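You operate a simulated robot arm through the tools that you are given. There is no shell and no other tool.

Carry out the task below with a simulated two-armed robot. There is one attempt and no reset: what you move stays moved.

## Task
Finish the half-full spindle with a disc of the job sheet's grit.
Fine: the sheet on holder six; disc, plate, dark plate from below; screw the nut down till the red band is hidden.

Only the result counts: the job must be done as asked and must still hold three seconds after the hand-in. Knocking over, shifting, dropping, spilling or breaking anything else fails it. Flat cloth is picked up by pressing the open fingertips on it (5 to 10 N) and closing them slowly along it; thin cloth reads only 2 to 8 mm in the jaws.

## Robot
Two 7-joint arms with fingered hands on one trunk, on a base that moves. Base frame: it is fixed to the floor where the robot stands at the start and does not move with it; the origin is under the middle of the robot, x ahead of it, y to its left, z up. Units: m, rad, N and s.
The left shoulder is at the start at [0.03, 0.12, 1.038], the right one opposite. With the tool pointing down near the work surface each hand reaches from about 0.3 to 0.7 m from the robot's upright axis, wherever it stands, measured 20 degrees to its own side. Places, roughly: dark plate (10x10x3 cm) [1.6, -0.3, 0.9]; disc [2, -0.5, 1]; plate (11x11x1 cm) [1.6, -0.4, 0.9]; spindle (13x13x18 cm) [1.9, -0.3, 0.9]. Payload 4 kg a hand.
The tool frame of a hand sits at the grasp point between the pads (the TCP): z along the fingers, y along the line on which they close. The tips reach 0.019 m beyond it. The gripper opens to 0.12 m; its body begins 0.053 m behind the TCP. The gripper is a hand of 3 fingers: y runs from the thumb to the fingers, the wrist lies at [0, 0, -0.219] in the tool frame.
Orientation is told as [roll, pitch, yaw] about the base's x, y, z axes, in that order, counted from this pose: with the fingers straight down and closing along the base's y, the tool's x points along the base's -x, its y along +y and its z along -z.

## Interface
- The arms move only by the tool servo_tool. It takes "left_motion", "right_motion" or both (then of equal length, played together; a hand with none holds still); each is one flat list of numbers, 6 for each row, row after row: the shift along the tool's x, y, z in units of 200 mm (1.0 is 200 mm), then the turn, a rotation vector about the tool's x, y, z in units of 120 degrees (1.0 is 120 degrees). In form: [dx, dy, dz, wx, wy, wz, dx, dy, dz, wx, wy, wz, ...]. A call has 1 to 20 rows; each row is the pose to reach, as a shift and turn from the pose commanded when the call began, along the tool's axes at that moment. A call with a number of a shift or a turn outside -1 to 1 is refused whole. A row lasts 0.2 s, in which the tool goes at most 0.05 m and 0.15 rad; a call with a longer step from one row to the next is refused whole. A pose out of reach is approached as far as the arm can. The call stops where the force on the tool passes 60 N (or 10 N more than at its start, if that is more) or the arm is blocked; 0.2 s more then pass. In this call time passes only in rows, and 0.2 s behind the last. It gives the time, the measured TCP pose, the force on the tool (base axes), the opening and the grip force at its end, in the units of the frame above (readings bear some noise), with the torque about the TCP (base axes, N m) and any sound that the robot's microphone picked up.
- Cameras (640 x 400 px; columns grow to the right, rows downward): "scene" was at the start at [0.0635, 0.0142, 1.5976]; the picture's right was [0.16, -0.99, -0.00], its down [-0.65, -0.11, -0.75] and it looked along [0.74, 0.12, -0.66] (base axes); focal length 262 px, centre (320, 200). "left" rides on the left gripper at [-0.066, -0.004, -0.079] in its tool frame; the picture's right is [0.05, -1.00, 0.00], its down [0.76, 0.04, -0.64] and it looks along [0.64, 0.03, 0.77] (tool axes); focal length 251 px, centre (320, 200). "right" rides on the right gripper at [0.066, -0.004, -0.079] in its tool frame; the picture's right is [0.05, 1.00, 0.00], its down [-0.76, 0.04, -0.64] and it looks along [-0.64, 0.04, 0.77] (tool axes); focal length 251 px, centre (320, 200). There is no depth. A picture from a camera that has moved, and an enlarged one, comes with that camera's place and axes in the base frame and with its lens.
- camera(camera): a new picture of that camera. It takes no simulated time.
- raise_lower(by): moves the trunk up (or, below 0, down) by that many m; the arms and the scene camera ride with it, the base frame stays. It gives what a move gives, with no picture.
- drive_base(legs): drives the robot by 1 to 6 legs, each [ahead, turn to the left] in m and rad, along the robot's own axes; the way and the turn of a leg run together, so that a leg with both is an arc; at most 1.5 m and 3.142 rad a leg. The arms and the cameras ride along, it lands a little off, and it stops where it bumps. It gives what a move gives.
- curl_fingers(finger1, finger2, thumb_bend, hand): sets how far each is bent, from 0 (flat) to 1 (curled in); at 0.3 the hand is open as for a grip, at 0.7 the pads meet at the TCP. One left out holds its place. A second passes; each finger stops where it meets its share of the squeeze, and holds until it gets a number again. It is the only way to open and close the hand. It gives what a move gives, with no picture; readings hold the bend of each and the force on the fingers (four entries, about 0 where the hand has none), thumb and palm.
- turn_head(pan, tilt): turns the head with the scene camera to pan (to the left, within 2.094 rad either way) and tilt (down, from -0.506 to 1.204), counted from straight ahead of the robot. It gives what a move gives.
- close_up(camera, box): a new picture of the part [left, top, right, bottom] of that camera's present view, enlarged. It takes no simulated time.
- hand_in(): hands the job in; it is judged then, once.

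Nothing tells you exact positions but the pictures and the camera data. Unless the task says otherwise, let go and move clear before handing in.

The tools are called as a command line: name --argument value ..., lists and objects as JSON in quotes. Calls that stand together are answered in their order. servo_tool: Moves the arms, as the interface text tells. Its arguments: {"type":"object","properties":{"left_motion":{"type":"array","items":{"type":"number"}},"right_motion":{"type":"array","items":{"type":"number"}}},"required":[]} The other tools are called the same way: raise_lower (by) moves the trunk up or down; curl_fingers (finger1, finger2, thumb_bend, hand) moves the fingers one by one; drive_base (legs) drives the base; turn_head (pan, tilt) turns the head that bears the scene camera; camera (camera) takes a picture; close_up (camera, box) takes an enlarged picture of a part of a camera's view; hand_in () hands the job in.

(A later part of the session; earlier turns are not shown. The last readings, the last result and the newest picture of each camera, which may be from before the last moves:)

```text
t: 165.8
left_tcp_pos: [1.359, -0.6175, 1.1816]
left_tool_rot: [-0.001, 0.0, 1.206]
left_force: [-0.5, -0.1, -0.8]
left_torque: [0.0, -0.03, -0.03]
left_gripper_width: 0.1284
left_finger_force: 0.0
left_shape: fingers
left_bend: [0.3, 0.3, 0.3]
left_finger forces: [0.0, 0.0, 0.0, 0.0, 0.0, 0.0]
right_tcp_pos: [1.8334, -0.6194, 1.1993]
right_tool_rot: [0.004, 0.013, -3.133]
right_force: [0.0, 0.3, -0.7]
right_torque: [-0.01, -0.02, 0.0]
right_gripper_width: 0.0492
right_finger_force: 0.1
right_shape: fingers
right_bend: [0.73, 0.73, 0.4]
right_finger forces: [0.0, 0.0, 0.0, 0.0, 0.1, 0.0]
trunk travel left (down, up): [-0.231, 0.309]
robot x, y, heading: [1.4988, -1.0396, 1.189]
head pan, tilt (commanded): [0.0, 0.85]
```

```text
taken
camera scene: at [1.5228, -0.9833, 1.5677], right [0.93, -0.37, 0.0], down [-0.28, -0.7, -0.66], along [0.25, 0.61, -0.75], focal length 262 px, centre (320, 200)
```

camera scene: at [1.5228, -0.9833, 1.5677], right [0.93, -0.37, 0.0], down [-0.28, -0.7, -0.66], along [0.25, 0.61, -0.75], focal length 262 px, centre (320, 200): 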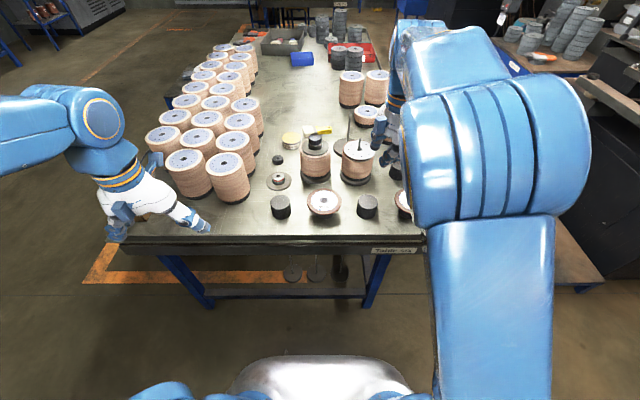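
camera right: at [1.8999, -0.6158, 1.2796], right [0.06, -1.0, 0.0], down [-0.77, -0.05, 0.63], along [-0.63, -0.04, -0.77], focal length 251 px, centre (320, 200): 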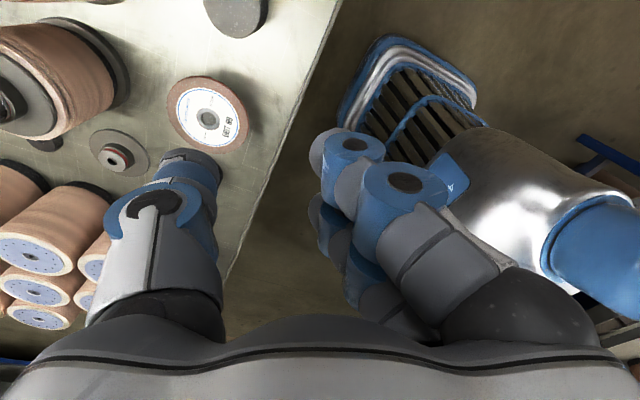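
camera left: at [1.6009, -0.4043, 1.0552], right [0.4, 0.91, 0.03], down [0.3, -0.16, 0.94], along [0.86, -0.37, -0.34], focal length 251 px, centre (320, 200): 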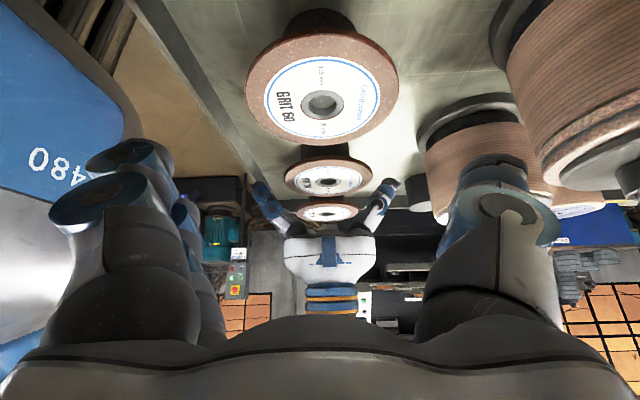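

Raising the trunk a bit and driving forward again in short steps.

raise_lower --by 0.07

drive_base --legs '[[0.06, 0]]'

turn_head --pan 0.0 --tilt 0.85

drive_base --legs '[[0.06, 0]]'

turn_head --pan 0.0 --tilt 0.85

drive_base --legs '[[0.06, 0]]'

turn_head --pan 0.0 --tilt 0.85

drive_base --legs '[[0.045, 0.01]]'

turn_head --pan 0.0 --tilt 0.9

camera --camera "scene"

```text
t: 166.9
left_tcp_pos: [1.3585, -0.6177, 1.251]
left_tool_rot: [0.0, 0.0, 1.206]
left_force: [0.5, -0.2, 0.1]
left_torque: [0.01, 0.01, -0.02]
left_gripper_width: 0.1285
left_finger_force: 0.1
left_shape: fingers
left_bend: [0.3, 0.3, 0.3]
left_finger forces: [0.0, 0.1, 0.0, 0.0, 0.0, 0.0]
right_tcp_pos: [1.8349, -0.6195, 1.2708]
right_tool_rot: [0.002, 0.011, -3.133]
right_force: [-0.4, -0.2, -0.2]
right_torque: [0.01, -0.01, 0.02]
right_gripper_width: 0.049
right_finger_force: 0.1
right_shape: fingers
right_bend: [0.73, 0.73, 0.4]
right_finger forces: [0.1, 0.1, 0.0, 0.1, 0.0, 0.1]
trunk travel left (down, up): [-0.301, 0.239]
robot x, y, heading: [1.503, -1.0384, 1.193]
head pan, tilt (commanded): [0.0, 0.85]
```

```text
t: 167.9
left_tcp_pos: [1.3829, -0.5597, 1.2497]
left_tool_rot: [0.0, 0.0, 1.204]
left_force: [0.4, 0.5, -1.4]
left_torque: [-0.04, 0.0, 0.02]
left_gripper_width: 0.1284
left_finger_force: 0.0
left_shape: fingers
left_bend: [0.3, 0.3, 0.3]
left_finger forces: [0.0, 0.0, 0.0, 0.0, 0.1, 0.1]
right_tcp_pos: [1.8573, -0.5622, 1.2689]
right_tool_rot: [0.003, 0.01, -3.131]
right_force: [1.0, -0.1, -0.5]
right_torque: [-0.07, 0.04, 0.05]
right_gripper_width: 0.0492
right_finger_force: 0.0
right_shape: fingers
right_bend: [0.73, 0.73, 0.4]
right_finger forces: [0.0, 0.0, 0.0, 0.1, 0.1, 0.0]
trunk travel left (down, up): [-0.301, 0.239]
robot x, y, heading: [1.5231, -0.9824, 1.189]
head pan, tilt (commanded): [0.0, 0.85]
```

```text
t: 168.5
left_tcp_pos: [1.3826, -0.5611, 1.2512]
left_tool_rot: [0.0, 0.0, 1.206]
left_force: [-0.1, 0.2, 0.3]
left_torque: [-0.04, 0.02, 0.03]
left_gripper_width: 0.1283
left_finger_force: 0.0
left_shape: fingers
left_bend: [0.3, 0.3, 0.3]
left_finger forces: [0.1, 0.1, 0.1, 0.0, 0.1, 0.0]
right_tcp_pos: [1.8566, -0.5628, 1.2697]
right_tool_rot: [0.003, 0.011, -3.132]
right_force: [0.4, 0.2, 0.6]
right_torque: [-0.02, 0.02, -0.02]
right_gripper_width: 0.0491
right_finger_force: 0.1
right_shape: fingers
right_bend: [0.73, 0.73, 0.4]
right_finger forces: [0.0, 0.1, 0.1, 0.0, 0.1, 0.0]
trunk travel left (down, up): [-0.301, 0.239]
robot x, y, heading: [1.522, -0.983, 1.187]
head pan, tilt (commanded): [0.0, 0.85]
```

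```text
t: 169.5
left_tcp_pos: [1.4056, -0.5044, 1.2496]
left_tool_rot: [0.001, 0.001, 1.204]
left_force: [-0.1, 0.4, 0.6]
left_torque: [-0.02, 0.01, -0.02]
left_gripper_width: 0.1285
left_finger_force: 0.1
left_shape: fingers
left_bend: [0.3, 0.3, 0.3]
left_finger forces: [0.0, 0.1, 0.0, 0.0, 0.1, 0.0]
right_tcp_pos: [1.8796, -0.5068, 1.268]
right_tool_rot: [0.003, 0.009, -3.133]
right_force: [0.2, 0.5, 0.3]
right_torque: [-0.05, 0.0, -0.04]
right_gripper_width: 0.0491
right_finger_force: 0.1
right_shape: fingers
right_bend: [0.73, 0.73, 0.4]
right_finger forces: [0.0, 0.0, 0.1, 0.0, 0.0, 0.1]
trunk travel left (down, up): [-0.301, 0.239]
robot x, y, heading: [1.5452, -0.9307, 1.188]
head pan, tilt (commanded): [0.0, 0.85]
```

```text
t: 170.1
left_tcp_pos: [1.405, -0.5061, 1.2505]
left_tool_rot: [0.0, 0.001, 1.204]
left_force: [0.4, 0.2, 0.0]
left_torque: [-0.03, 0.04, 0.02]
left_gripper_width: 0.1284
left_finger_force: 0.1
left_shape: fingers
left_bend: [0.3, 0.3, 0.3]
left_finger forces: [0.0, 0.0, 0.1, 0.1, 0.1, 0.0]
right_tcp_pos: [1.8775, -0.5079, 1.2692]
right_tool_rot: [0.001, 0.011, -3.132]
right_force: [-0.3, -0.2, -0.1]
right_torque: [-0.02, 0.0, -0.01]
right_gripper_width: 0.0492
right_finger_force: 0.0
right_shape: fingers
right_bend: [0.73, 0.73, 0.4]
right_finger forces: [0.0, 0.1, 0.0, 0.1, 0.0, 0.1]
trunk travel left (down, up): [-0.301, 0.239]
robot x, y, heading: [1.5454, -0.9272, 1.184]
head pan, tilt (commanded): [0.0, 0.85]
```

```text
t: 171.0
left_tcp_pos: [1.4288, -0.448, 1.2502]
left_tool_rot: [0.001, 0.004, 1.206]
left_force: [-0.4, 0.6, -0.4]
left_torque: [-0.06, -0.01, 0.0]
left_gripper_width: 0.1281
left_finger_force: 0.1
left_shape: fingers
left_bend: [0.3, 0.3, 0.3]
left_finger forces: [0.1, 0.0, 0.1, 0.0, 0.0, 0.0]
right_tcp_pos: [1.9021, -0.4494, 1.2679]
right_tool_rot: [0.003, 0.012, -3.133]
right_force: [0.6, 0.6, -0.2]
right_torque: [-0.05, 0.02, 0.01]
right_gripper_width: 0.0496
right_finger_force: 0.1
right_shape: fingers
right_bend: [0.73, 0.73, 0.4]
right_finger forces: [0.1, 0.1, 0.0, 0.0, 0.1, 0.0]
trunk travel left (down, up): [-0.301, 0.239]
robot x, y, heading: [1.569, -0.871, 1.188]
head pan, tilt (commanded): [0.0, 0.85]
```

```text
t: 171.6
left_tcp_pos: [1.4275, -0.4498, 1.2495]
left_tool_rot: [0.0, 0.0, 1.205]
left_force: [-0.2, -0.3, -0.5]
left_torque: [-0.04, 0.01, -0.01]
left_gripper_width: 0.1281
left_finger_force: 0.1
left_shape: fingers
left_bend: [0.3, 0.3, 0.3]
left_finger forces: [0.0, 0.1, 0.0, 0.0, 0.0, 0.0]
right_tcp_pos: [1.9018, -0.4527, 1.2681]
right_tool_rot: [0.001, 0.011, -3.132]
right_force: [0.4, 0.6, -0.8]
right_torque: [-0.01, -0.01, 0.0]
right_gripper_width: 0.0494
right_finger_force: 0.1
right_shape: fingers
right_bend: [0.73, 0.73, 0.4]
right_finger forces: [0.1, 0.0, 0.0, 0.0, 0.0, 0.0]
trunk travel left (down, up): [-0.301, 0.239]
robot x, y, heading: [1.5671, -0.8711, 1.191]
head pan, tilt (commanded): [0.0, 0.85]
```

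```text
t: 172.5
left_tcp_pos: [1.4395, -0.41, 1.2497]
left_tool_rot: [-0.001, 0.001, 1.214]
left_force: [0.1, 1.5, -0.2]
left_torque: [-0.01, -0.01, -0.01]
left_gripper_width: 0.1282
left_finger_force: 0.2
left_shape: fingers
left_bend: [0.3, 0.3, 0.3]
left_finger forces: [0.1, 0.0, 0.1, 0.0, 0.1, 0.1]
right_tcp_pos: [1.9144, -0.4062, 1.269]
right_tool_rot: [0.003, 0.009, -3.121]
right_force: [0.9, 0.5, -1.2]
right_torque: [-0.04, 0.0, -0.01]
right_gripper_width: 0.0491
right_finger_force: 0.2
right_shape: fingers
right_bend: [0.73, 0.73, 0.4]
right_finger forces: [0.0, 0.1, 0.0, 0.0, 0.0, 0.0]
trunk travel left (down, up): [-0.301, 0.239]
robot x, y, heading: [1.5865, -0.8328, 1.202]
head pan, tilt (commanded): [0.0, 0.85]
```

```text
t: 173.2
left_tcp_pos: [1.4389, -0.4101, 1.2509]
left_tool_rot: [-0.001, 0.002, 1.215]
left_force: [-0.5, 0.1, -0.6]
left_torque: [-0.06, -0.01, 0.05]
left_gripper_width: 0.1283
left_finger_force: 0.1
left_shape: fingers
left_bend: [0.3, 0.3, 0.3]
left_finger forces: [0.0, 0.0, 0.0, 0.0, 0.1, 0.0]
right_tcp_pos: [1.9141, -0.4076, 1.2692]
right_tool_rot: [0.002, 0.009, -3.122]
right_force: [-0.8, 0.5, 0.1]
right_torque: [0.03, 0.02, 0.0]
right_gripper_width: 0.0493
right_finger_force: 0.1
right_shape: fingers
right_bend: [0.73, 0.73, 0.4]
right_finger forces: [0.1, 0.0, 0.1, 0.0, 0.0, 0.1]
trunk travel left (down, up): [-0.301, 0.239]
robot x, y, heading: [1.5872, -0.8318, 1.205]
head pan, tilt (commanded): [0.0, 0.901]
```

```text
taken
camera scene: at [1.607, -0.7758, 1.6337], right [0.93, -0.36, 0.0], down [-0.28, -0.73, -0.62], along [0.22, 0.58, -0.78], focal length 262 px, centre (320, 200)
```

scene: 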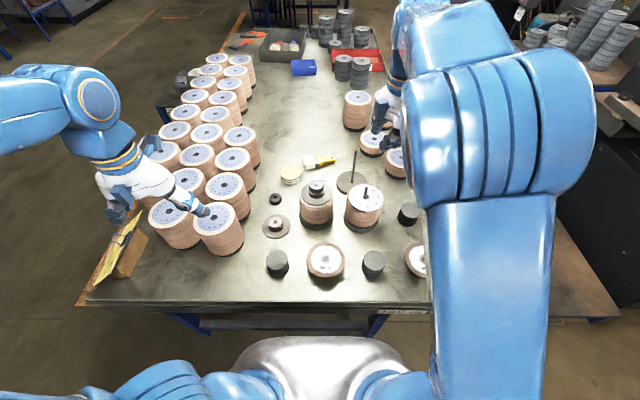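

I'm back at the near position. For the dark plate I want the hand turned with the camera side toward me, so I'll rotate the right hand high above the table and move it left.

servo_tool --right_motion '[-0.05, -0.024, 0, 0, 0, 0.0624, -0.099, -0.049, 0, 0, 0, 0.1248, -0.149, -0.073, 0, 0, 0, 0.1872, -0.198, -0.097, 0, 0, 0, 0.2496, -0.248, -0.122, 0, 0, 0, 0.312, -0.297, -0.146, 0, 0, 0, 0.3744, -0.347, -0.17, 0, 0, 0, 0.4368, -0.396, -0.194, 0, 0, 0, 0.4992, -0.446, -0.219, 0, 0, 0, 0.5616, -0.495, -0.243, 0, 0, 0, 0.624, -0.545, -0.267, 0, 0, 0, 0.6864, -0.594, -0.292, 0, 0, 0, 0.7488, -0.644, -0.316, 0, 0, 0, 0.8112, -0.693, -0.34, 0, 0, 0, 0.8736, -0.743, -0.3645, 0, 0, 0, 0.936]'

camera --camera "right"

camera --camera "scene"

```text
t: 176.4
left_tcp_pos: [1.4376, -0.4121, 1.2506]
left_tool_rot: [0.0, 0.001, 1.215]
left_force: [0.2, -0.4, 0.7]
left_torque: [0.0, -0.04, 0.0]
left_gripper_width: 0.1281
left_finger_force: 0.1
left_shape: fingers
left_bend: [0.3, 0.3, 0.3]
left_finger forces: [0.0, 0.0, 0.0, 0.1, 0.1, 0.0]
right_tcp_pos: [1.7608, -0.3385, 1.2666]
right_tool_rot: [-0.01, -0.005, 1.201]
right_force: [0.4, -0.9, -0.1]
right_torque: [-0.03, 0.02, 0.01]
right_gripper_width: 0.0494
right_finger_force: 0.0
right_shape: fingers
right_bend: [0.73, 0.73, 0.4]
right_finger forces: [0.1, 0.1, 0.0, 0.0, 0.1, 0.0]
trunk travel left (down, up): [-0.301, 0.239]
robot x, y, heading: [1.5861, -0.832, 1.199]
head pan, tilt (commanded): [0.0, 0.901]
```

```text
taken
camera right: at [1.741, -0.4006, 1.3458], right [-0.95, 0.31, -0.01], down [0.23, 0.73, 0.65], along [0.21, 0.61, -0.76], focal length 251 px, centre (320, 200)
```

right: 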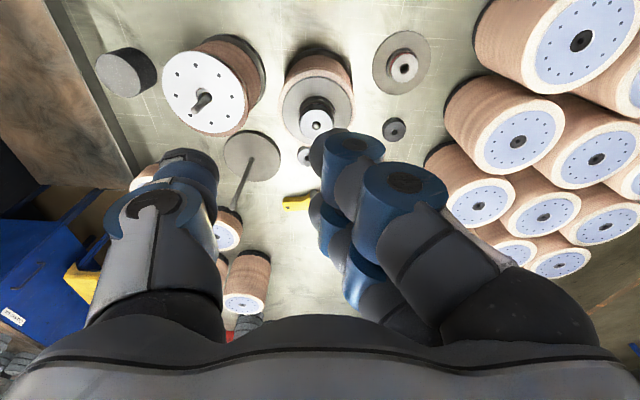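

```text
taken
camera scene: at [1.6058, -0.7779, 1.6338], right [0.93, -0.36, 0.0], down [-0.28, -0.73, -0.62], along [0.23, 0.58, -0.78], focal length 262 px, centre (320, 200)
```

scene: 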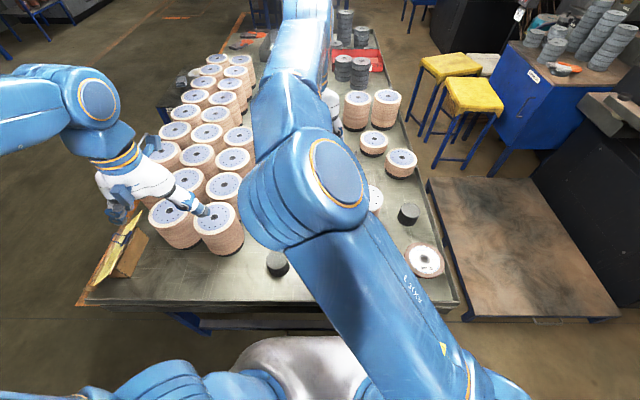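

The right arm's elbow now blocks my view, so I'll use the left hand for the dark plate and nut, and park the right arm back on its own side.

servo_tool --right_motion '[0.06, -0.104, 0, 0, 0, 0, 0.121, -0.208, 0, 0, 0, 0, 0.181, -0.311, 0, 0, 0, 0, 0.242, -0.415, 0, 0, 0, 0, 0.302, -0.519, 0, 0, 0, 0, 0.362, -0.623, 0, 0, 0, 0, 0.423, -0.726, 0, 0, 0, 0, 0.483, -0.83, 0, 0, 0, 0]'

servo_tool --right_motion '[0.06, -0.104, 0, 0, 0, 0, 0.121, -0.208, 0, 0, 0, 0, 0.181, -0.311, 0, 0, 0, 0, 0.242, -0.415, 0, 0, 0, 0, 0.302, -0.519, 0, 0, 0, 0, 0.362, -0.623, 0, 0, 0, 0, 0.423, -0.726, 0, 0, 0, 0, 0.483, -0.83, 0, 0, 0, 0]'

camera --camera "scene"

```text
t: 178.2
left_tcp_pos: [1.4381, -0.4115, 1.2515]
left_tool_rot: [-0.001, 0.001, 1.215]
left_force: [0.3, -0.7, -0.4]
left_torque: [-0.01, 0.05, 0.01]
left_gripper_width: 0.1283
left_finger_force: 0.0
left_shape: fingers
left_bend: [0.3, 0.3, 0.3]
left_finger forces: [0.0, 0.0, 0.1, 0.1, 0.0, 0.0]
right_tcp_pos: [1.8837, -0.4902, 1.2695]
right_tool_rot: [-0.01, -0.003, 1.201]
right_force: [0.3, -0.7, 0.1]
right_torque: [0.01, -0.01, 0.0]
right_gripper_width: 0.0492
right_finger_force: 0.2
right_shape: fingers
right_bend: [0.73, 0.73, 0.4]
right_finger forces: [0.0, 0.1, 0.0, 0.0, 0.0, 0.0]
trunk travel left (down, up): [-0.301, 0.239]
robot x, y, heading: [1.5882, -0.8301, 1.202]
head pan, tilt (commanded): [0.0, 0.901]
```

```text
t: 180.0
left_tcp_pos: [1.4384, -0.4121, 1.251]
left_tool_rot: [0.002, 0.0, 1.215]
left_force: [-0.1, -0.6, -1.0]
left_torque: [-0.02, -0.02, -0.02]
left_gripper_width: 0.1281
left_finger_force: 0.0
left_shape: fingers
left_bend: [0.3, 0.3, 0.3]
left_finger forces: [0.1, 0.0, 0.0, 0.0, 0.0, 0.1]
right_tcp_pos: [2.003, -0.6394, 1.2711]
right_tool_rot: [-0.01, -0.004, 1.201]
right_force: [-1.1, -0.2, -0.9]
right_torque: [-0.01, -0.03, 0.0]
right_gripper_width: 0.049
right_finger_force: 0.0
right_shape: fingers
right_bend: [0.73, 0.73, 0.4]
right_finger forces: [0.0, 0.0, 0.1, 0.0, 0.0, 0.0]
trunk travel left (down, up): [-0.301, 0.239]
robot x, y, heading: [1.5861, -0.8307, 1.208]
head pan, tilt (commanded): [0.0, 0.901]
```

```text
taken
camera scene: at [1.6069, -0.7786, 1.6338], right [0.93, -0.36, 0.0], down [-0.28, -0.73, -0.62], along [0.22, 0.58, -0.78], focal length 262 px, centre (320, 200)
```

scene: 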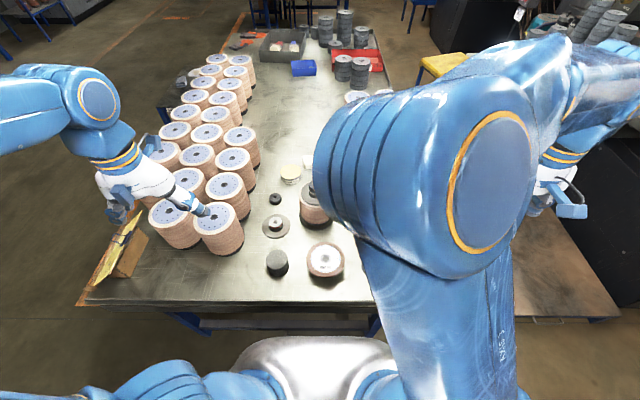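

servo_tool --right_motion '[0.078, -0.111, 0.031, 0, 0, 0, 0.156, -0.221, 0.062, 0, 0, 0, 0.234, -0.332, 0.094, 0, 0, 0, 0.311, -0.442, 0.125, 0, 0, 0, 0.389, -0.553, 0.156, 0, 0, 0, 0.467, -0.663, 0.188, 0, 0, 0, 0.545, -0.774, 0.219, 0, 0, 0, 0.623, -0.8845, 0.25, 0, 0, 0]'

camera --camera "scene"

```text
t: 181.8
left_tcp_pos: [1.4377, -0.4124, 1.2514]
left_tool_rot: [0.002, 0.0, 1.214]
left_force: [1.5, -0.4, 0.6]
left_torque: [-0.02, 0.03, 0.0]
left_gripper_width: 0.1282
left_finger_force: 0.0
left_shape: fingers
left_bend: [0.3, 0.3, 0.3]
left_finger forces: [0.0, 0.1, 0.0, 0.0, 0.0, 0.0]
right_tcp_pos: [2.123, -0.8203, 1.2226]
right_tool_rot: [-0.012, -0.003, 1.199]
right_force: [-0.1, -0.2, 0.1]
right_torque: [0.03, 0.03, 0.02]
right_gripper_width: 0.0494
right_finger_force: 0.1
right_shape: fingers
right_bend: [0.73, 0.73, 0.4]
right_finger forces: [0.0, 0.0, 0.0, 0.0, 0.1, 0.0]
trunk travel left (down, up): [-0.301, 0.239]
robot x, y, heading: [1.5882, -0.831, 1.204]
head pan, tilt (commanded): [0.0, 0.901]
```

```text
taken
camera scene: at [1.6072, -0.7791, 1.6338], right [0.93, -0.36, 0.0], down [-0.28, -0.73, -0.62], along [0.22, 0.58, -0.78], focal length 262 px, centre (320, 200)
```

scene: 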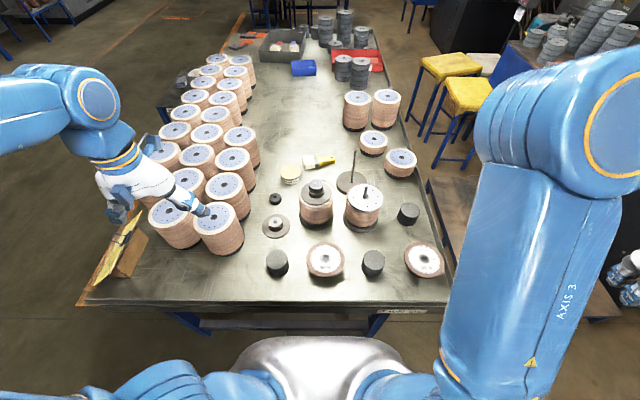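

Clear view now. Let me measure the dark plate, nut and the rod carefully.

close_up --camera "scene" --box '[250, 160, 400, 250]'

close_up --camera "scene" --box '[255, 185, 305, 245]'

close_up --camera "scene" --box '[295, 170, 390, 240]'

```text
4.27 times, centred on (325, 205) of scene
camera zoom: at [1.6072, -0.7791, 1.6338], right [0.93, -0.36, 0.0], down [-0.28, -0.73, -0.62], along [0.22, 0.58, -0.78], focal length 1118 px, centre (299, 179)
```

zoom: 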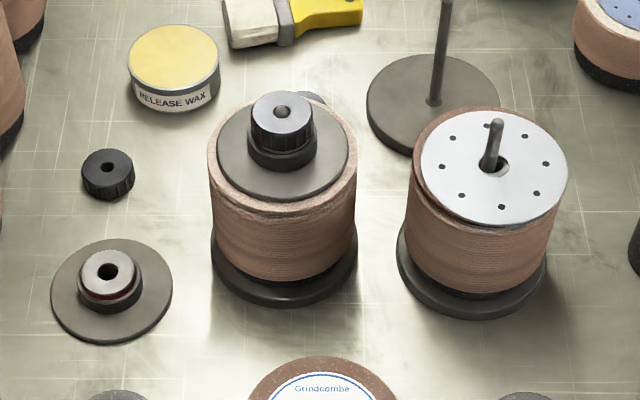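

```text
6.67 times, centred on (280, 215) of scene
camera zoom: at [1.6072, -0.7791, 1.6338], right [0.93, -0.36, 0.0], down [-0.28, -0.73, -0.62], along [0.22, 0.58, -0.78], focal length 1747 px, centre (587, 100)
```

zoom: 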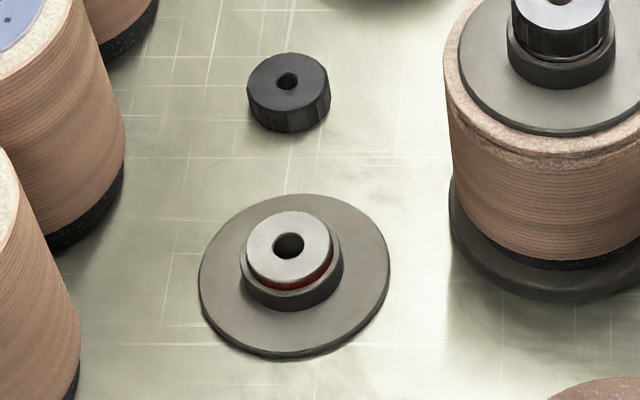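

```text
5.71 times, centred on (342, 205) of scene
camera zoom: at [1.6072, -0.7791, 1.6338], right [0.93, -0.36, 0.0], down [-0.28, -0.73, -0.62], along [0.22, 0.58, -0.78], focal length 1497 px, centre (191, 171)
```

zoom: 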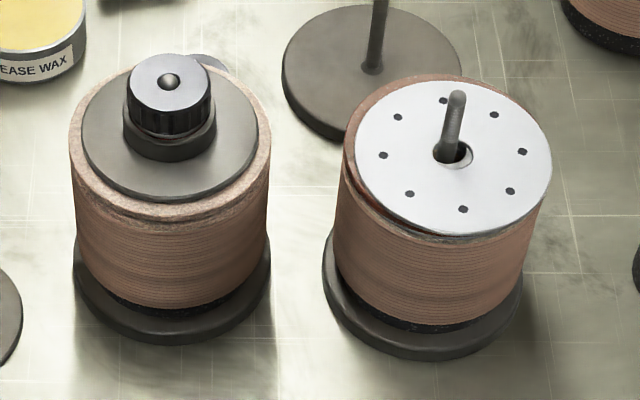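

I have the positions: dark plate hub (1.643, -0.263), nut (1.672, -0.152), rod (1.9325, -0.334). The left hand will grip the dark plate's collar; I'll bring it above with a yaw that clears the neighbouring stacks.

servo_tool --left_motion '[-0.09, -0.058, 0, 0, 0, -0.03, -0.18, -0.116, 0, 0, 0, -0.059, -0.27, -0.174, 0, 0, 0, -0.089, -0.361, -0.232, 0, 0, 0, -0.119, -0.451, -0.29, 0, 0, 0, -0.148, -0.541, -0.348, 0, 0, 0, -0.178, -0.631, -0.406, 0, 0, 0, -0.2077]'

curl_fingers --hand "left" --finger1 0.47 --finger2 0.47 --thumb_bend 0.47

camera --camera "left"

camera --camera "scene"

```text
t: 183.4
left_tcp_pos: [1.5611, -0.3209, 1.2499]
left_tool_rot: [0.001, 0.0, 1.651]
left_force: [-0.3, 0.3, 0.5]
left_torque: [-0.04, -0.01, 0.0]
left_gripper_width: 0.1281
left_finger_force: 0.1
left_shape: fingers
left_bend: [0.3, 0.3, 0.3]
left_finger forces: [0.1, 0.0, 0.0, 0.1, 0.1, 0.0]
right_tcp_pos: [2.1225, -0.8191, 1.2223]
right_tool_rot: [-0.011, -0.002, 1.2]
right_force: [0.4, 0.0, -0.6]
right_torque: [-0.01, 0.0, 0.0]
right_gripper_width: 0.0489
right_finger_force: 0.1
right_shape: fingers
right_bend: [0.73, 0.73, 0.4]
right_finger forces: [0.1, 0.0, 0.1, 0.0, 0.0, 0.1]
trunk travel left (down, up): [-0.301, 0.239]
robot x, y, heading: [1.5827, -0.8319, 1.2]
head pan, tilt (commanded): [0.0, 0.901]
```

```text
t: 184.4
left_tcp_pos: [1.5592, -0.3228, 1.2508]
left_tool_rot: [0.0, -0.002, 1.649]
left_force: [-0.7, 0.2, -0.4]
left_torque: [-0.02, -0.06, 0.0]
left_gripper_width: 0.0784
left_finger_force: 0.0
left_shape: fingers
left_bend: [0.47, 0.47, 0.47]
left_finger forces: [0.0, 0.1, 0.0, 0.0, 0.0, 0.0]
right_tcp_pos: [2.1218, -0.8199, 1.2223]
right_tool_rot: [-0.012, -0.003, 1.202]
right_force: [-0.5, -0.6, -0.2]
right_torque: [0.01, 0.0, 0.0]
right_gripper_width: 0.0493
right_finger_force: 0.1
right_shape: fingers
right_bend: [0.73, 0.73, 0.4]
right_finger forces: [0.0, 0.0, 0.0, 0.0, 0.1, 0.1]
trunk travel left (down, up): [-0.301, 0.239]
robot x, y, heading: [1.5867, -0.8341, 1.202]
head pan, tilt (commanded): [0.0, 0.901]
```

```text
taken
camera left: at [1.5573, -0.2546, 1.3287], right [1.0, 0.03, 0.0], down [0.02, -0.77, 0.64], along [0.02, -0.64, -0.77], focal length 251 px, centre (320, 200)
```

left: 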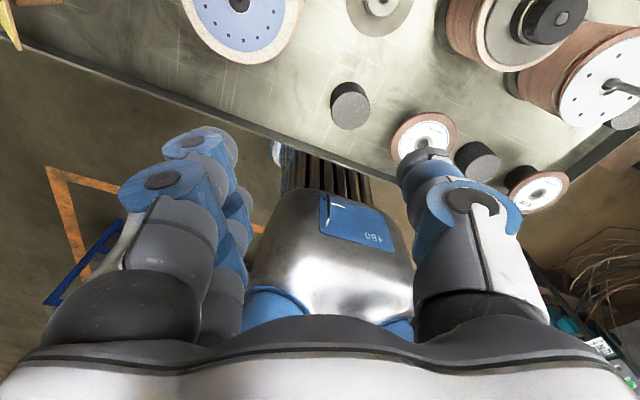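

```text
taken
camera scene: at [1.6063, -0.7781, 1.6338], right [0.93, -0.36, 0.0], down [-0.28, -0.73, -0.62], along [0.22, 0.58, -0.78], focal length 262 px, centre (320, 200)
```

scene: 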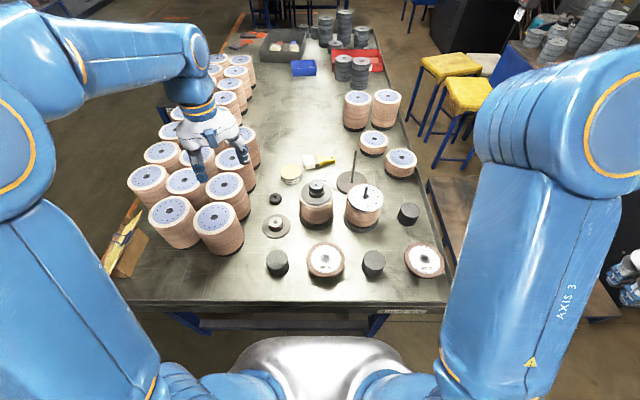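

Moving above the dark plate, horizontally first and then down.

servo_tool --left_motion '[-0.065, -0.11, 0, 0, 0, 0, -0.13, -0.22, 0, 0, 0, 0, -0.196, -0.33, 0, 0, 0, 0, -0.261, -0.4395, 0, 0, 0, 0, -0.261, -0.4395, 0.15, 0, 0, 0, -0.261, -0.4395, 0.3, 0, 0, 0, -0.261, -0.4395, 0.45, 0, 0, 0, -0.261, -0.4395, 0.6, 0, 0, 0]'

camera --camera "left"

close_up --camera "scene" --box '[220, 130, 340, 250]'

```text
t: 186.2
left_tcp_pos: [1.6442, -0.2616, 1.1293]
left_tool_rot: [0.0, 0.0, 1.651]
left_force: [-0.2, -0.9, -0.2]
left_torque: [-0.01, -0.03, -0.02]
left_gripper_width: 0.0781
left_finger_force: 0.1
left_shape: fingers
left_bend: [0.47, 0.47, 0.47]
left_finger forces: [0.1, 0.1, 0.1, 0.0, 0.0, 0.1]
right_tcp_pos: [2.1232, -0.8183, 1.223]
right_tool_rot: [-0.011, -0.003, 1.201]
right_force: [0.5, -0.5, 0.3]
right_torque: [0.0, 0.0, 0.01]
right_gripper_width: 0.0488
right_finger_force: 0.0
right_shape: fingers
right_bend: [0.73, 0.73, 0.4]
right_finger forces: [0.0, 0.1, 0.1, 0.0, 0.0, 0.1]
trunk travel left (down, up): [-0.301, 0.239]
robot x, y, heading: [1.5887, -0.8304, 1.195]
head pan, tilt (commanded): [0.0, 0.901]
```

```text
taken
camera left: at [1.6415, -0.1947, 1.2079], right [1.0, 0.03, 0.0], down [0.02, -0.77, 0.64], along [0.02, -0.64, -0.77], focal length 251 px, centre (320, 200)
```

left: 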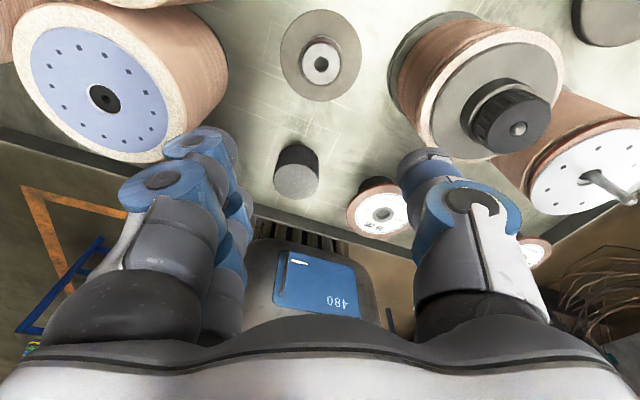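

```text
3.33 times, centred on (280, 190) of scene
camera zoom: at [1.6065, -0.7774, 1.6338], right [0.93, -0.36, 0.0], down [-0.28, -0.73, -0.62], along [0.22, 0.58, -0.78], focal length 873 px, centre (453, 233)
```

zoom: 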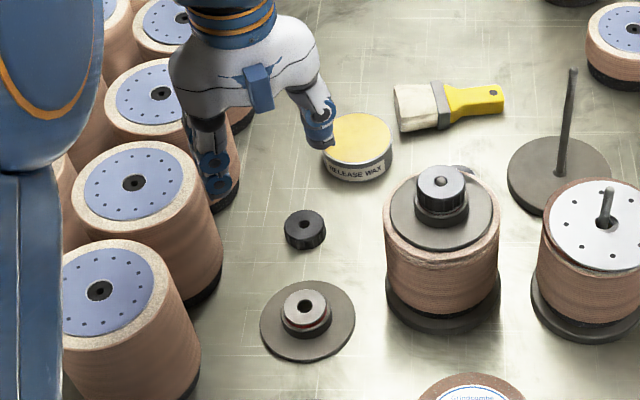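

The hub is right under the tool point in both cameras. Descending.

servo_tool --left_motion '[0, 0, 0.12, 0, 0, 0, 0, 0, 0.25, 0, 0, 0, 0, 0, 0.38, 0, 0, 0, 0, 0, 0.51, 0, 0, 0, 0, 0, 0.64, 0, 0, 0, 0, 0, 0.76, 0, 0, 0, 0, 0, 0.85, 0, 0, 0]'

camera --camera "left"

close_up --camera "scene" --box '[220, 150, 340, 260]'

```text
t: 187.8
left_tcp_pos: [1.6412, -0.2612, 0.9607]
left_tool_rot: [0.001, 0.001, 1.651]
left_force: [0.5, -0.4, 0.8]
left_torque: [-0.01, 0.05, -0.01]
left_gripper_width: 0.0782
left_finger_force: 0.1
left_shape: fingers
left_bend: [0.47, 0.47, 0.47]
left_finger forces: [0.1, 0.0, 0.0, 0.0, 0.0, 0.0]
right_tcp_pos: [2.1213, -0.8187, 1.2226]
right_tool_rot: [-0.01, -0.003, 1.199]
right_force: [0.2, -0.7, 0.9]
right_torque: [0.0, -0.01, -0.01]
right_gripper_width: 0.0494
right_finger_force: 0.0
right_shape: fingers
right_bend: [0.73, 0.73, 0.4]
right_finger forces: [0.0, 0.0, 0.1, 0.1, 0.1, 0.1]
trunk travel left (down, up): [-0.301, 0.239]
robot x, y, heading: [1.5898, -0.8301, 1.2]
head pan, tilt (commanded): [0.0, 0.901]
```

```text
taken
camera left: at [1.6401, -0.1951, 1.0403], right [1.0, 0.03, 0.0], down [0.02, -0.77, 0.64], along [0.02, -0.64, -0.77], focal length 251 px, centre (320, 200)
```

left: 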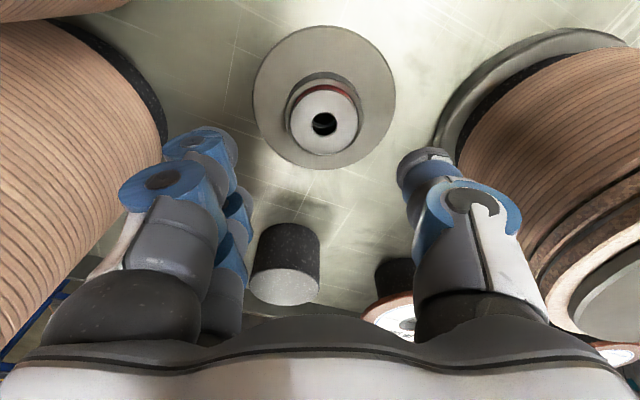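

```text
3.64 times, centred on (280, 205) of scene
camera zoom: at [1.6064, -0.7779, 1.6338], right [0.93, -0.36, 0.0], down [-0.28, -0.73, -0.62], along [0.22, 0.58, -0.78], focal length 953 px, centre (466, 182)
```

zoom: 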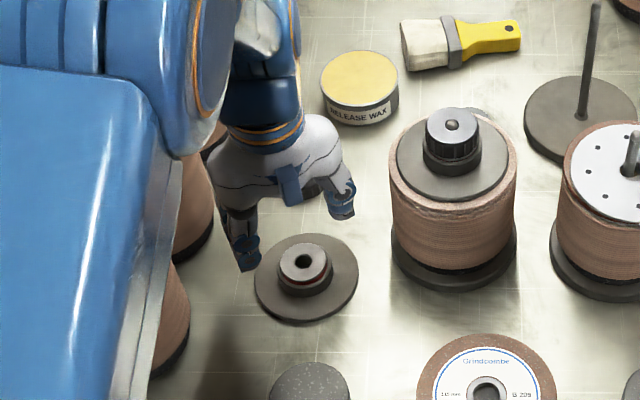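

servo_tool --left_motion '[-0.002, -0.005, 0.08, 0, 0, 0, -0.004, -0.01, 0.16, 0, 0, 0, -0.004, -0.0105, 0.24, 0, 0, 0, -0.004, -0.0105, 0.31, 0, 0, 0, -0.004, -0.0105, 0.355, 0, 0, 0]'

camera --camera "left"

close_up --camera "scene" --box '[230, 170, 330, 260]'

```text
t: 189.0
left_tcp_pos: [1.644, -0.2615, 0.8919]
left_tool_rot: [-0.002, -0.003, 1.651]
left_force: [-0.1, -0.1, 5.7]
left_torque: [-0.03, 0.2, -0.03]
left_gripper_width: 0.0781
left_finger_force: 3.3
left_shape: fingers
left_bend: [0.47, 0.47, 0.47]
left_finger forces: [2.5, 2.8, 0.0, 0.0, 0.8, 0.0]
right_tcp_pos: [2.1226, -0.819, 1.2227]
right_tool_rot: [-0.01, -0.004, 1.199]
right_force: [0.1, 0.3, 0.4]
right_torque: [0.03, 0.0, 0.02]
right_gripper_width: 0.0495
right_finger_force: 0.2
right_shape: fingers
right_bend: [0.73, 0.73, 0.4]
right_finger forces: [0.0, 0.1, 0.1, 0.1, 0.0, 0.0]
trunk travel left (down, up): [-0.301, 0.239]
robot x, y, heading: [1.5817, -0.8303, 1.201]
head pan, tilt (commanded): [0.0, 0.901]
```

```text
taken
camera left: at [1.6429, -0.1945, 0.9702], right [1.0, 0.03, 0.0], down [0.02, -0.77, 0.64], along [0.02, -0.64, -0.77], focal length 251 px, centre (320, 200)
```

left: 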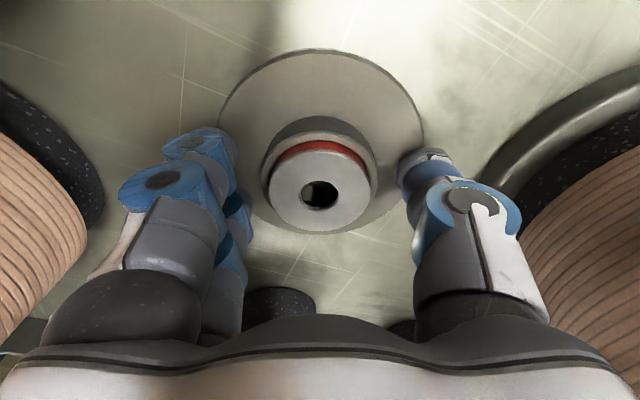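

```text
4.44 times, centred on (280, 215) of scene
camera zoom: at [1.6061, -0.7793, 1.634], right [0.93, -0.36, 0.0], down [-0.28, -0.73, -0.62], along [0.22, 0.58, -0.78], focal length 1164 px, centre (498, 133)
```

zoom: 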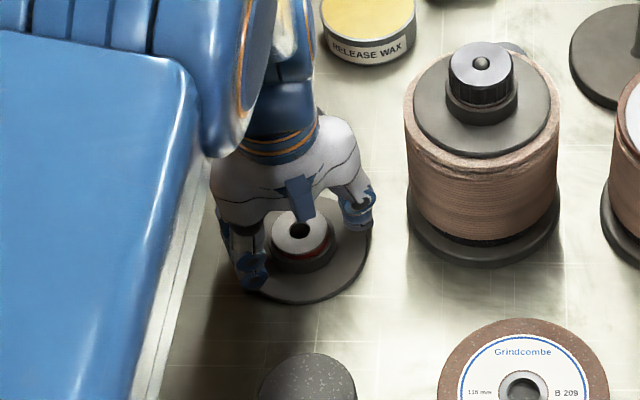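

The fingertips just touch the flange. I'll ease up 2 mm and close around the collar.

servo_tool --left_motion '[0, 0, -0.008, 0, 0, 0, 0, 0, -0.014, 0, 0, 0]'

curl_fingers --hand "left" --finger1 0.52 --finger2 0.52 --thumb_bend 0.52

camera --camera "left"

```text
t: 189.6
left_tcp_pos: [1.6443, -0.2626, 0.8916]
left_tool_rot: [0.0, 0.0, 1.65]
left_force: [1.2, 0.8, 1.7]
left_torque: [0.04, 0.07, -0.02]
left_gripper_width: 0.0777
left_finger_force: 1.2
left_shape: fingers
left_bend: [0.47, 0.47, 0.47]
left_finger forces: [0.8, 0.8, 0.0, 0.0, 0.1, 0.1]
right_tcp_pos: [2.1228, -0.8198, 1.2228]
right_tool_rot: [-0.011, -0.004, 1.201]
right_force: [-0.8, -0.1, 0.3]
right_torque: [0.0, 0.01, 0.02]
right_gripper_width: 0.0492
right_finger_force: 0.1
right_shape: fingers
right_bend: [0.73, 0.73, 0.4]
right_finger forces: [0.1, 0.0, 0.1, 0.0, 0.0, 0.0]
trunk travel left (down, up): [-0.301, 0.239]
robot x, y, heading: [1.5823, -0.8309, 1.204]
head pan, tilt (commanded): [0.0, 0.901]
```

```text
t: 190.6
left_tcp_pos: [1.6445, -0.2616, 0.8935]
left_tool_rot: [0.001, 0.0, 1.648]
left_force: [-1.1, 0.4, 4.5]
left_torque: [-0.01, 0.11, -0.03]
left_gripper_width: 0.0652
left_finger_force: 2.0
left_shape: fingers
left_bend: [0.51, 0.51, 0.51]
left_finger forces: [1.7, 1.8, 0.0, 0.0, 1.6, 0.0]
right_tcp_pos: [2.1217, -0.8181, 1.2225]
right_tool_rot: [-0.011, -0.004, 1.2]
right_force: [0.7, -0.3, -0.6]
right_torque: [0.02, -0.03, 0.0]
right_gripper_width: 0.0492
right_finger_force: 0.1
right_shape: fingers
right_bend: [0.73, 0.73, 0.4]
right_finger forces: [0.1, 0.0, 0.0, 0.1, 0.1, 0.0]
trunk travel left (down, up): [-0.301, 0.239]
robot x, y, heading: [1.5861, -0.8299, 1.2]
head pan, tilt (commanded): [0.0, 0.901]
```

```text
taken
camera left: at [1.6422, -0.195, 0.9715], right [1.0, 0.03, 0.0], down [0.02, -0.77, 0.64], along [0.02, -0.64, -0.77], focal length 251 px, centre (320, 200)
```

left: 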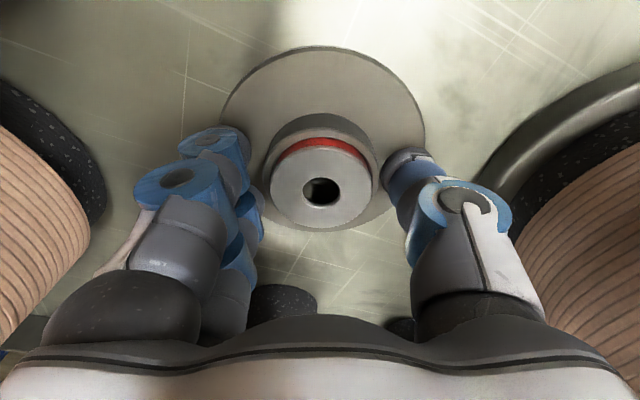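

servo_tool --left_motion '[0, 0, -0.01, 0, 0, 0, 0, 0, -0.02, 0, 0, 0]'

curl_fingers --hand "left" --finger1 0.6 --finger2 0.6 --thumb_bend 0.6

camera --camera "left"

close_up --camera "scene" --box '[230, 170, 330, 260]'

```text
t: 191.2
left_tcp_pos: [1.6434, -0.2624, 0.8968]
left_tool_rot: [0.0, 0.0, 1.649]
left_force: [0.1, -0.3, -0.2]
left_torque: [0.0, -0.01, -0.01]
left_gripper_width: 0.063
left_finger_force: 0.0
left_shape: fingers
left_bend: [0.52, 0.52, 0.52]
left_finger forces: [0.0, 0.1, 0.0, 0.0, 0.0, 0.0]
right_tcp_pos: [2.1227, -0.8192, 1.2228]
right_tool_rot: [-0.011, -0.003, 1.2]
right_force: [0.9, 0.3, -0.7]
right_torque: [0.0, 0.02, 0.02]
right_gripper_width: 0.049
right_finger_force: 0.1
right_shape: fingers
right_bend: [0.73, 0.73, 0.4]
right_finger forces: [0.1, 0.0, 0.1, 0.0, 0.0, 0.0]
trunk travel left (down, up): [-0.301, 0.239]
robot x, y, heading: [1.5892, -0.8306, 1.198]
head pan, tilt (commanded): [0.0, 0.901]
```

```text
t: 192.2
left_tcp_pos: [1.6437, -0.2633, 0.8966]
left_tool_rot: [-0.001, 0.002, 1.65]
left_force: [0.6, -1.4, -0.1]
left_torque: [-0.03, 0.09, -0.01]
left_gripper_width: 0.0532
left_finger_force: 7.7
left_shape: fingers
left_bend: [0.57, 0.57, 0.55]
left_finger forces: [3.9, 3.6, 0.0, 0.0, 8.1, 0.0]
right_tcp_pos: [2.1224, -0.8195, 1.2237]
right_tool_rot: [-0.011, -0.003, 1.2]
right_force: [1.0, -0.1, 0.3]
right_torque: [0.01, 0.02, 0.04]
right_gripper_width: 0.0493
right_finger_force: 0.0
right_shape: fingers
right_bend: [0.73, 0.73, 0.4]
right_finger forces: [0.1, 0.1, 0.0, 0.1, 0.0, 0.0]
trunk travel left (down, up): [-0.301, 0.239]
robot x, y, heading: [1.5869, -0.8303, 1.196]
head pan, tilt (commanded): [0.0, 0.901]
```

```text
taken
camera left: at [1.6422, -0.1947, 0.9756], right [1.0, 0.03, 0.0], down [0.02, -0.77, 0.64], along [0.02, -0.64, -0.77], focal length 251 px, centre (320, 200)
```

left: 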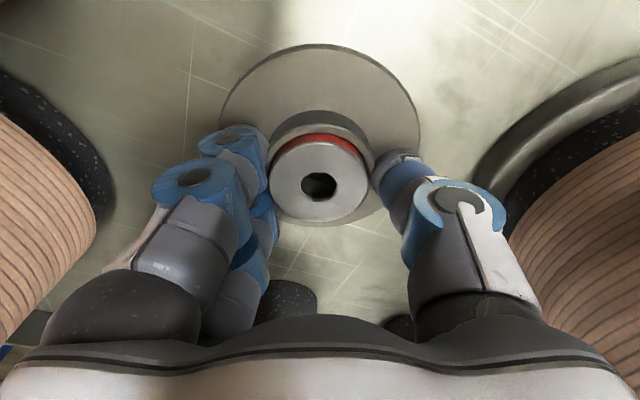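

```text
4.44 times, centred on (280, 215) of scene
camera zoom: at [1.6063, -0.778, 1.6338], right [0.93, -0.36, 0.0], down [-0.28, -0.73, -0.62], along [0.22, 0.58, -0.78], focal length 1164 px, centre (498, 133)
```

zoom: 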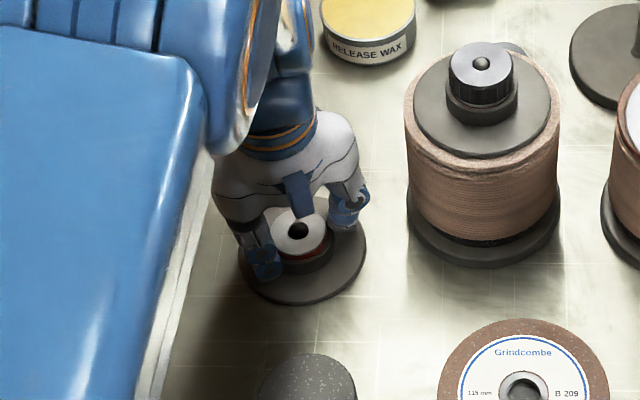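

Contact on the collar. Tightening, then a small test lift.

curl_fingers --hand "left" --finger1 0.68 --finger2 0.68 --thumb_bend 0.68

servo_tool --left_motion '[0, 0, -0.02, 0, 0, 0, 0, 0, -0.05, 0, 0, 0, 0, 0, -0.1, 0, 0, 0]'

camera --camera "left"

close_up --camera "scene" --box '[230, 170, 330, 260]'

```text
t: 193.2
left_tcp_pos: [1.6441, -0.2623, 0.8976]
left_tool_rot: [0.001, 0.001, 1.649]
left_force: [-0.3, 0.3, -0.2]
left_torque: [-0.03, 0.06, 0.01]
left_gripper_width: 0.0512
left_finger_force: 18.4
left_shape: fingers
left_bend: [0.59, 0.59, 0.54]
left_finger forces: [8.9, 9.5, 0.1, 0.0, 19.0, 0.1]
right_tcp_pos: [2.1217, -0.8183, 1.2233]
right_tool_rot: [-0.012, -0.005, 1.201]
right_force: [0.7, 0.1, 0.3]
right_torque: [-0.02, -0.01, 0.02]
right_gripper_width: 0.0496
right_finger_force: 0.0
right_shape: fingers
right_bend: [0.73, 0.73, 0.4]
right_finger forces: [0.0, 0.0, 0.1, 0.0, 0.0, 0.1]
trunk travel left (down, up): [-0.301, 0.239]
robot x, y, heading: [1.586, -0.8311, 1.2]
head pan, tilt (commanded): [0.0, 0.901]
```

```text
t: 194.0
left_tcp_pos: [1.6454, -0.2616, 0.9179]
left_tool_rot: [0.0, -0.001, 1.651]
left_force: [0.2, -0.1, -3.3]
left_torque: [0.02, 0.0, 0.03]
left_gripper_width: 0.0513
left_finger_force: 18.5
left_shape: fingers
left_bend: [0.59, 0.59, 0.54]
left_finger forces: [8.5, 9.2, 0.0, 0.0, 19.4, 0.0]
right_tcp_pos: [2.121, -0.8183, 1.2223]
right_tool_rot: [-0.012, -0.002, 1.201]
right_force: [0.4, -0.6, -0.7]
right_torque: [0.0, 0.01, 0.01]
right_gripper_width: 0.0492
right_finger_force: 0.0
right_shape: fingers
right_bend: [0.73, 0.73, 0.4]
right_finger forces: [0.0, 0.0, 0.0, 0.0, 0.0, 0.1]
trunk travel left (down, up): [-0.301, 0.239]
robot x, y, heading: [1.5882, -0.829, 1.197]
head pan, tilt (commanded): [0.0, 0.901]
```

```text
taken
camera left: at [1.6435, -0.1939, 0.9954], right [1.0, 0.03, 0.0], down [0.02, -0.77, 0.64], along [0.02, -0.64, -0.77], focal length 251 px, centre (320, 200)
```

left: 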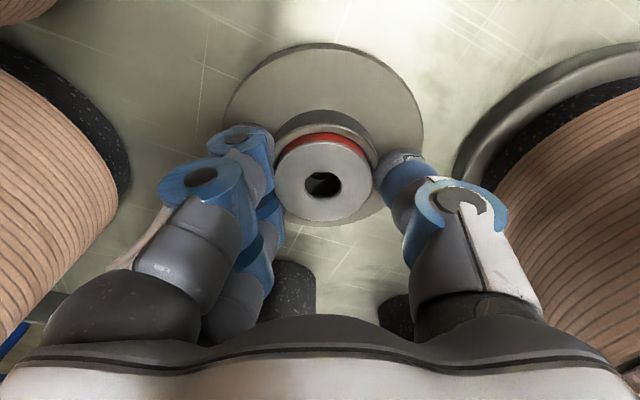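

```text
4.44 times, centred on (280, 215) of scene
camera zoom: at [1.6064, -0.7778, 1.6338], right [0.93, -0.36, 0.0], down [-0.28, -0.73, -0.62], along [0.22, 0.58, -0.78], focal length 1164 px, centre (498, 133)
```

zoom: 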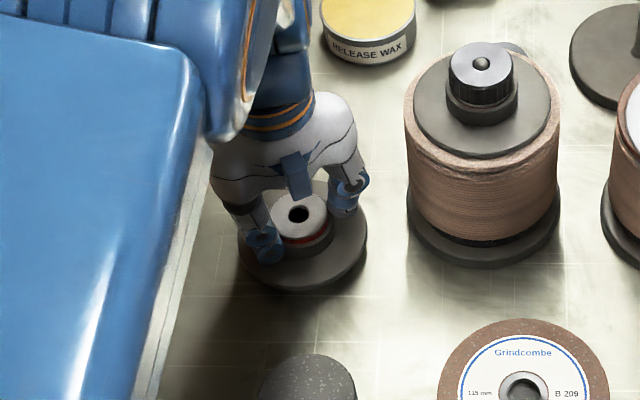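

The dark plate is lifted level, weighing about 3 N, with a firm grip. Raising it high.

servo_tool --left_motion '[0, 0, -0.13, 0, 0, 0, 0, 0, -0.26, 0, 0, 0, 0, 0, -0.39, 0, 0, 0, 0, 0, -0.52, 0, 0, 0, 0, 0, -0.65, 0, 0, 0, 0, 0, -0.78, 0, 0, 0, 0, 0, -0.9, 0, 0, 0, 0, 0, -1.0, 0, 0, 0]'

servo_tool --left_motion '[0, 0, -0.06, 0, 0, 0, 0, 0, -0.12, 0, 0, 0]'

camera --camera "left"

camera --camera "scene"

```text
t: 195.8
left_tcp_pos: [1.644, -0.2615, 1.1183]
left_tool_rot: [0.001, -0.001, 1.649]
left_force: [-0.4, -0.1, -4.0]
left_torque: [0.02, 0.0, 0.0]
left_gripper_width: 0.0513
left_finger_force: 18.0
left_shape: fingers
left_bend: [0.59, 0.59, 0.54]
left_finger forces: [8.6, 9.1, 0.0, 0.0, 19.1, 0.0]
right_tcp_pos: [2.1213, -0.8193, 1.2225]
right_tool_rot: [-0.011, -0.004, 1.199]
right_force: [-0.2, 1.1, -0.7]
right_torque: [-0.01, 0.03, 0.02]
right_gripper_width: 0.0492
right_finger_force: 0.0
right_shape: fingers
right_bend: [0.73, 0.73, 0.4]
right_finger forces: [0.0, 0.0, 0.1, 0.0, 0.1, 0.0]
trunk travel left (down, up): [-0.301, 0.239]
robot x, y, heading: [1.5867, -0.8309, 1.203]
head pan, tilt (commanded): [0.0, 0.901]
```

```text
t: 196.4
left_tcp_pos: [1.6446, -0.2609, 1.1404]
left_tool_rot: [0.001, 0.0, 1.652]
left_force: [-0.3, 0.0, -3.2]
left_torque: [-0.01, -0.02, -0.01]
left_gripper_width: 0.0512
left_finger_force: 18.0
left_shape: fingers
left_bend: [0.59, 0.59, 0.54]
left_finger forces: [8.5, 9.1, 0.0, 0.1, 19.2, 0.1]
right_tcp_pos: [2.1222, -0.8195, 1.2235]
right_tool_rot: [-0.011, -0.004, 1.2]
right_force: [0.2, -0.5, 1.2]
right_torque: [0.0, 0.01, 0.01]
right_gripper_width: 0.0495
right_finger_force: 0.0
right_shape: fingers
right_bend: [0.73, 0.73, 0.4]
right_finger forces: [0.0, 0.0, 0.0, 0.0, 0.1, 0.0]
trunk travel left (down, up): [-0.301, 0.239]
robot x, y, heading: [1.5857, -0.8321, 1.198]
head pan, tilt (commanded): [0.0, 0.901]
```

```text
taken
camera left: at [1.642, -0.1939, 1.2197], right [1.0, 0.03, 0.0], down [0.02, -0.77, 0.64], along [0.02, -0.64, -0.77], focal length 251 px, centre (320, 200)
```

left: 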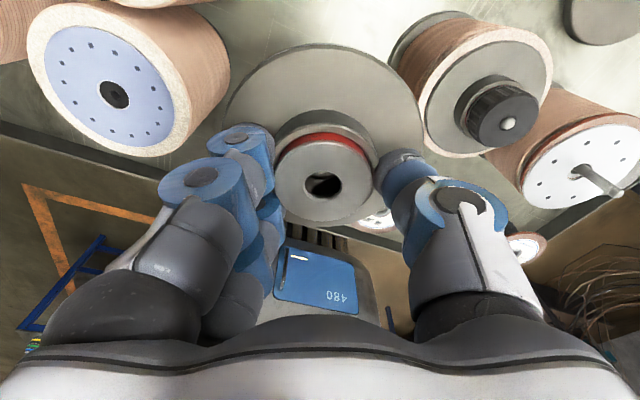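

```text
taken
camera scene: at [1.6061, -0.7777, 1.6338], right [0.93, -0.36, 0.0], down [-0.28, -0.73, -0.62], along [0.22, 0.58, -0.78], focal length 262 px, centre (320, 200)
```

scene: 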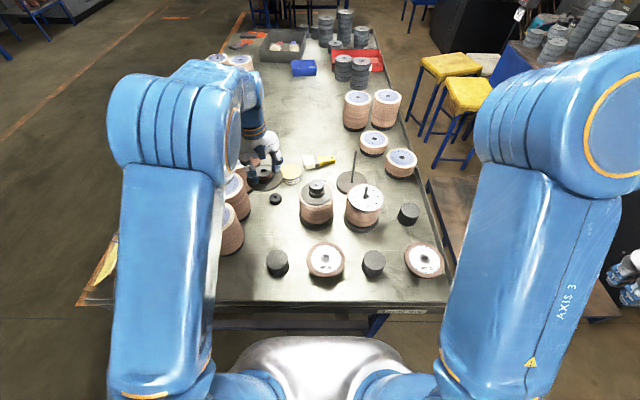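

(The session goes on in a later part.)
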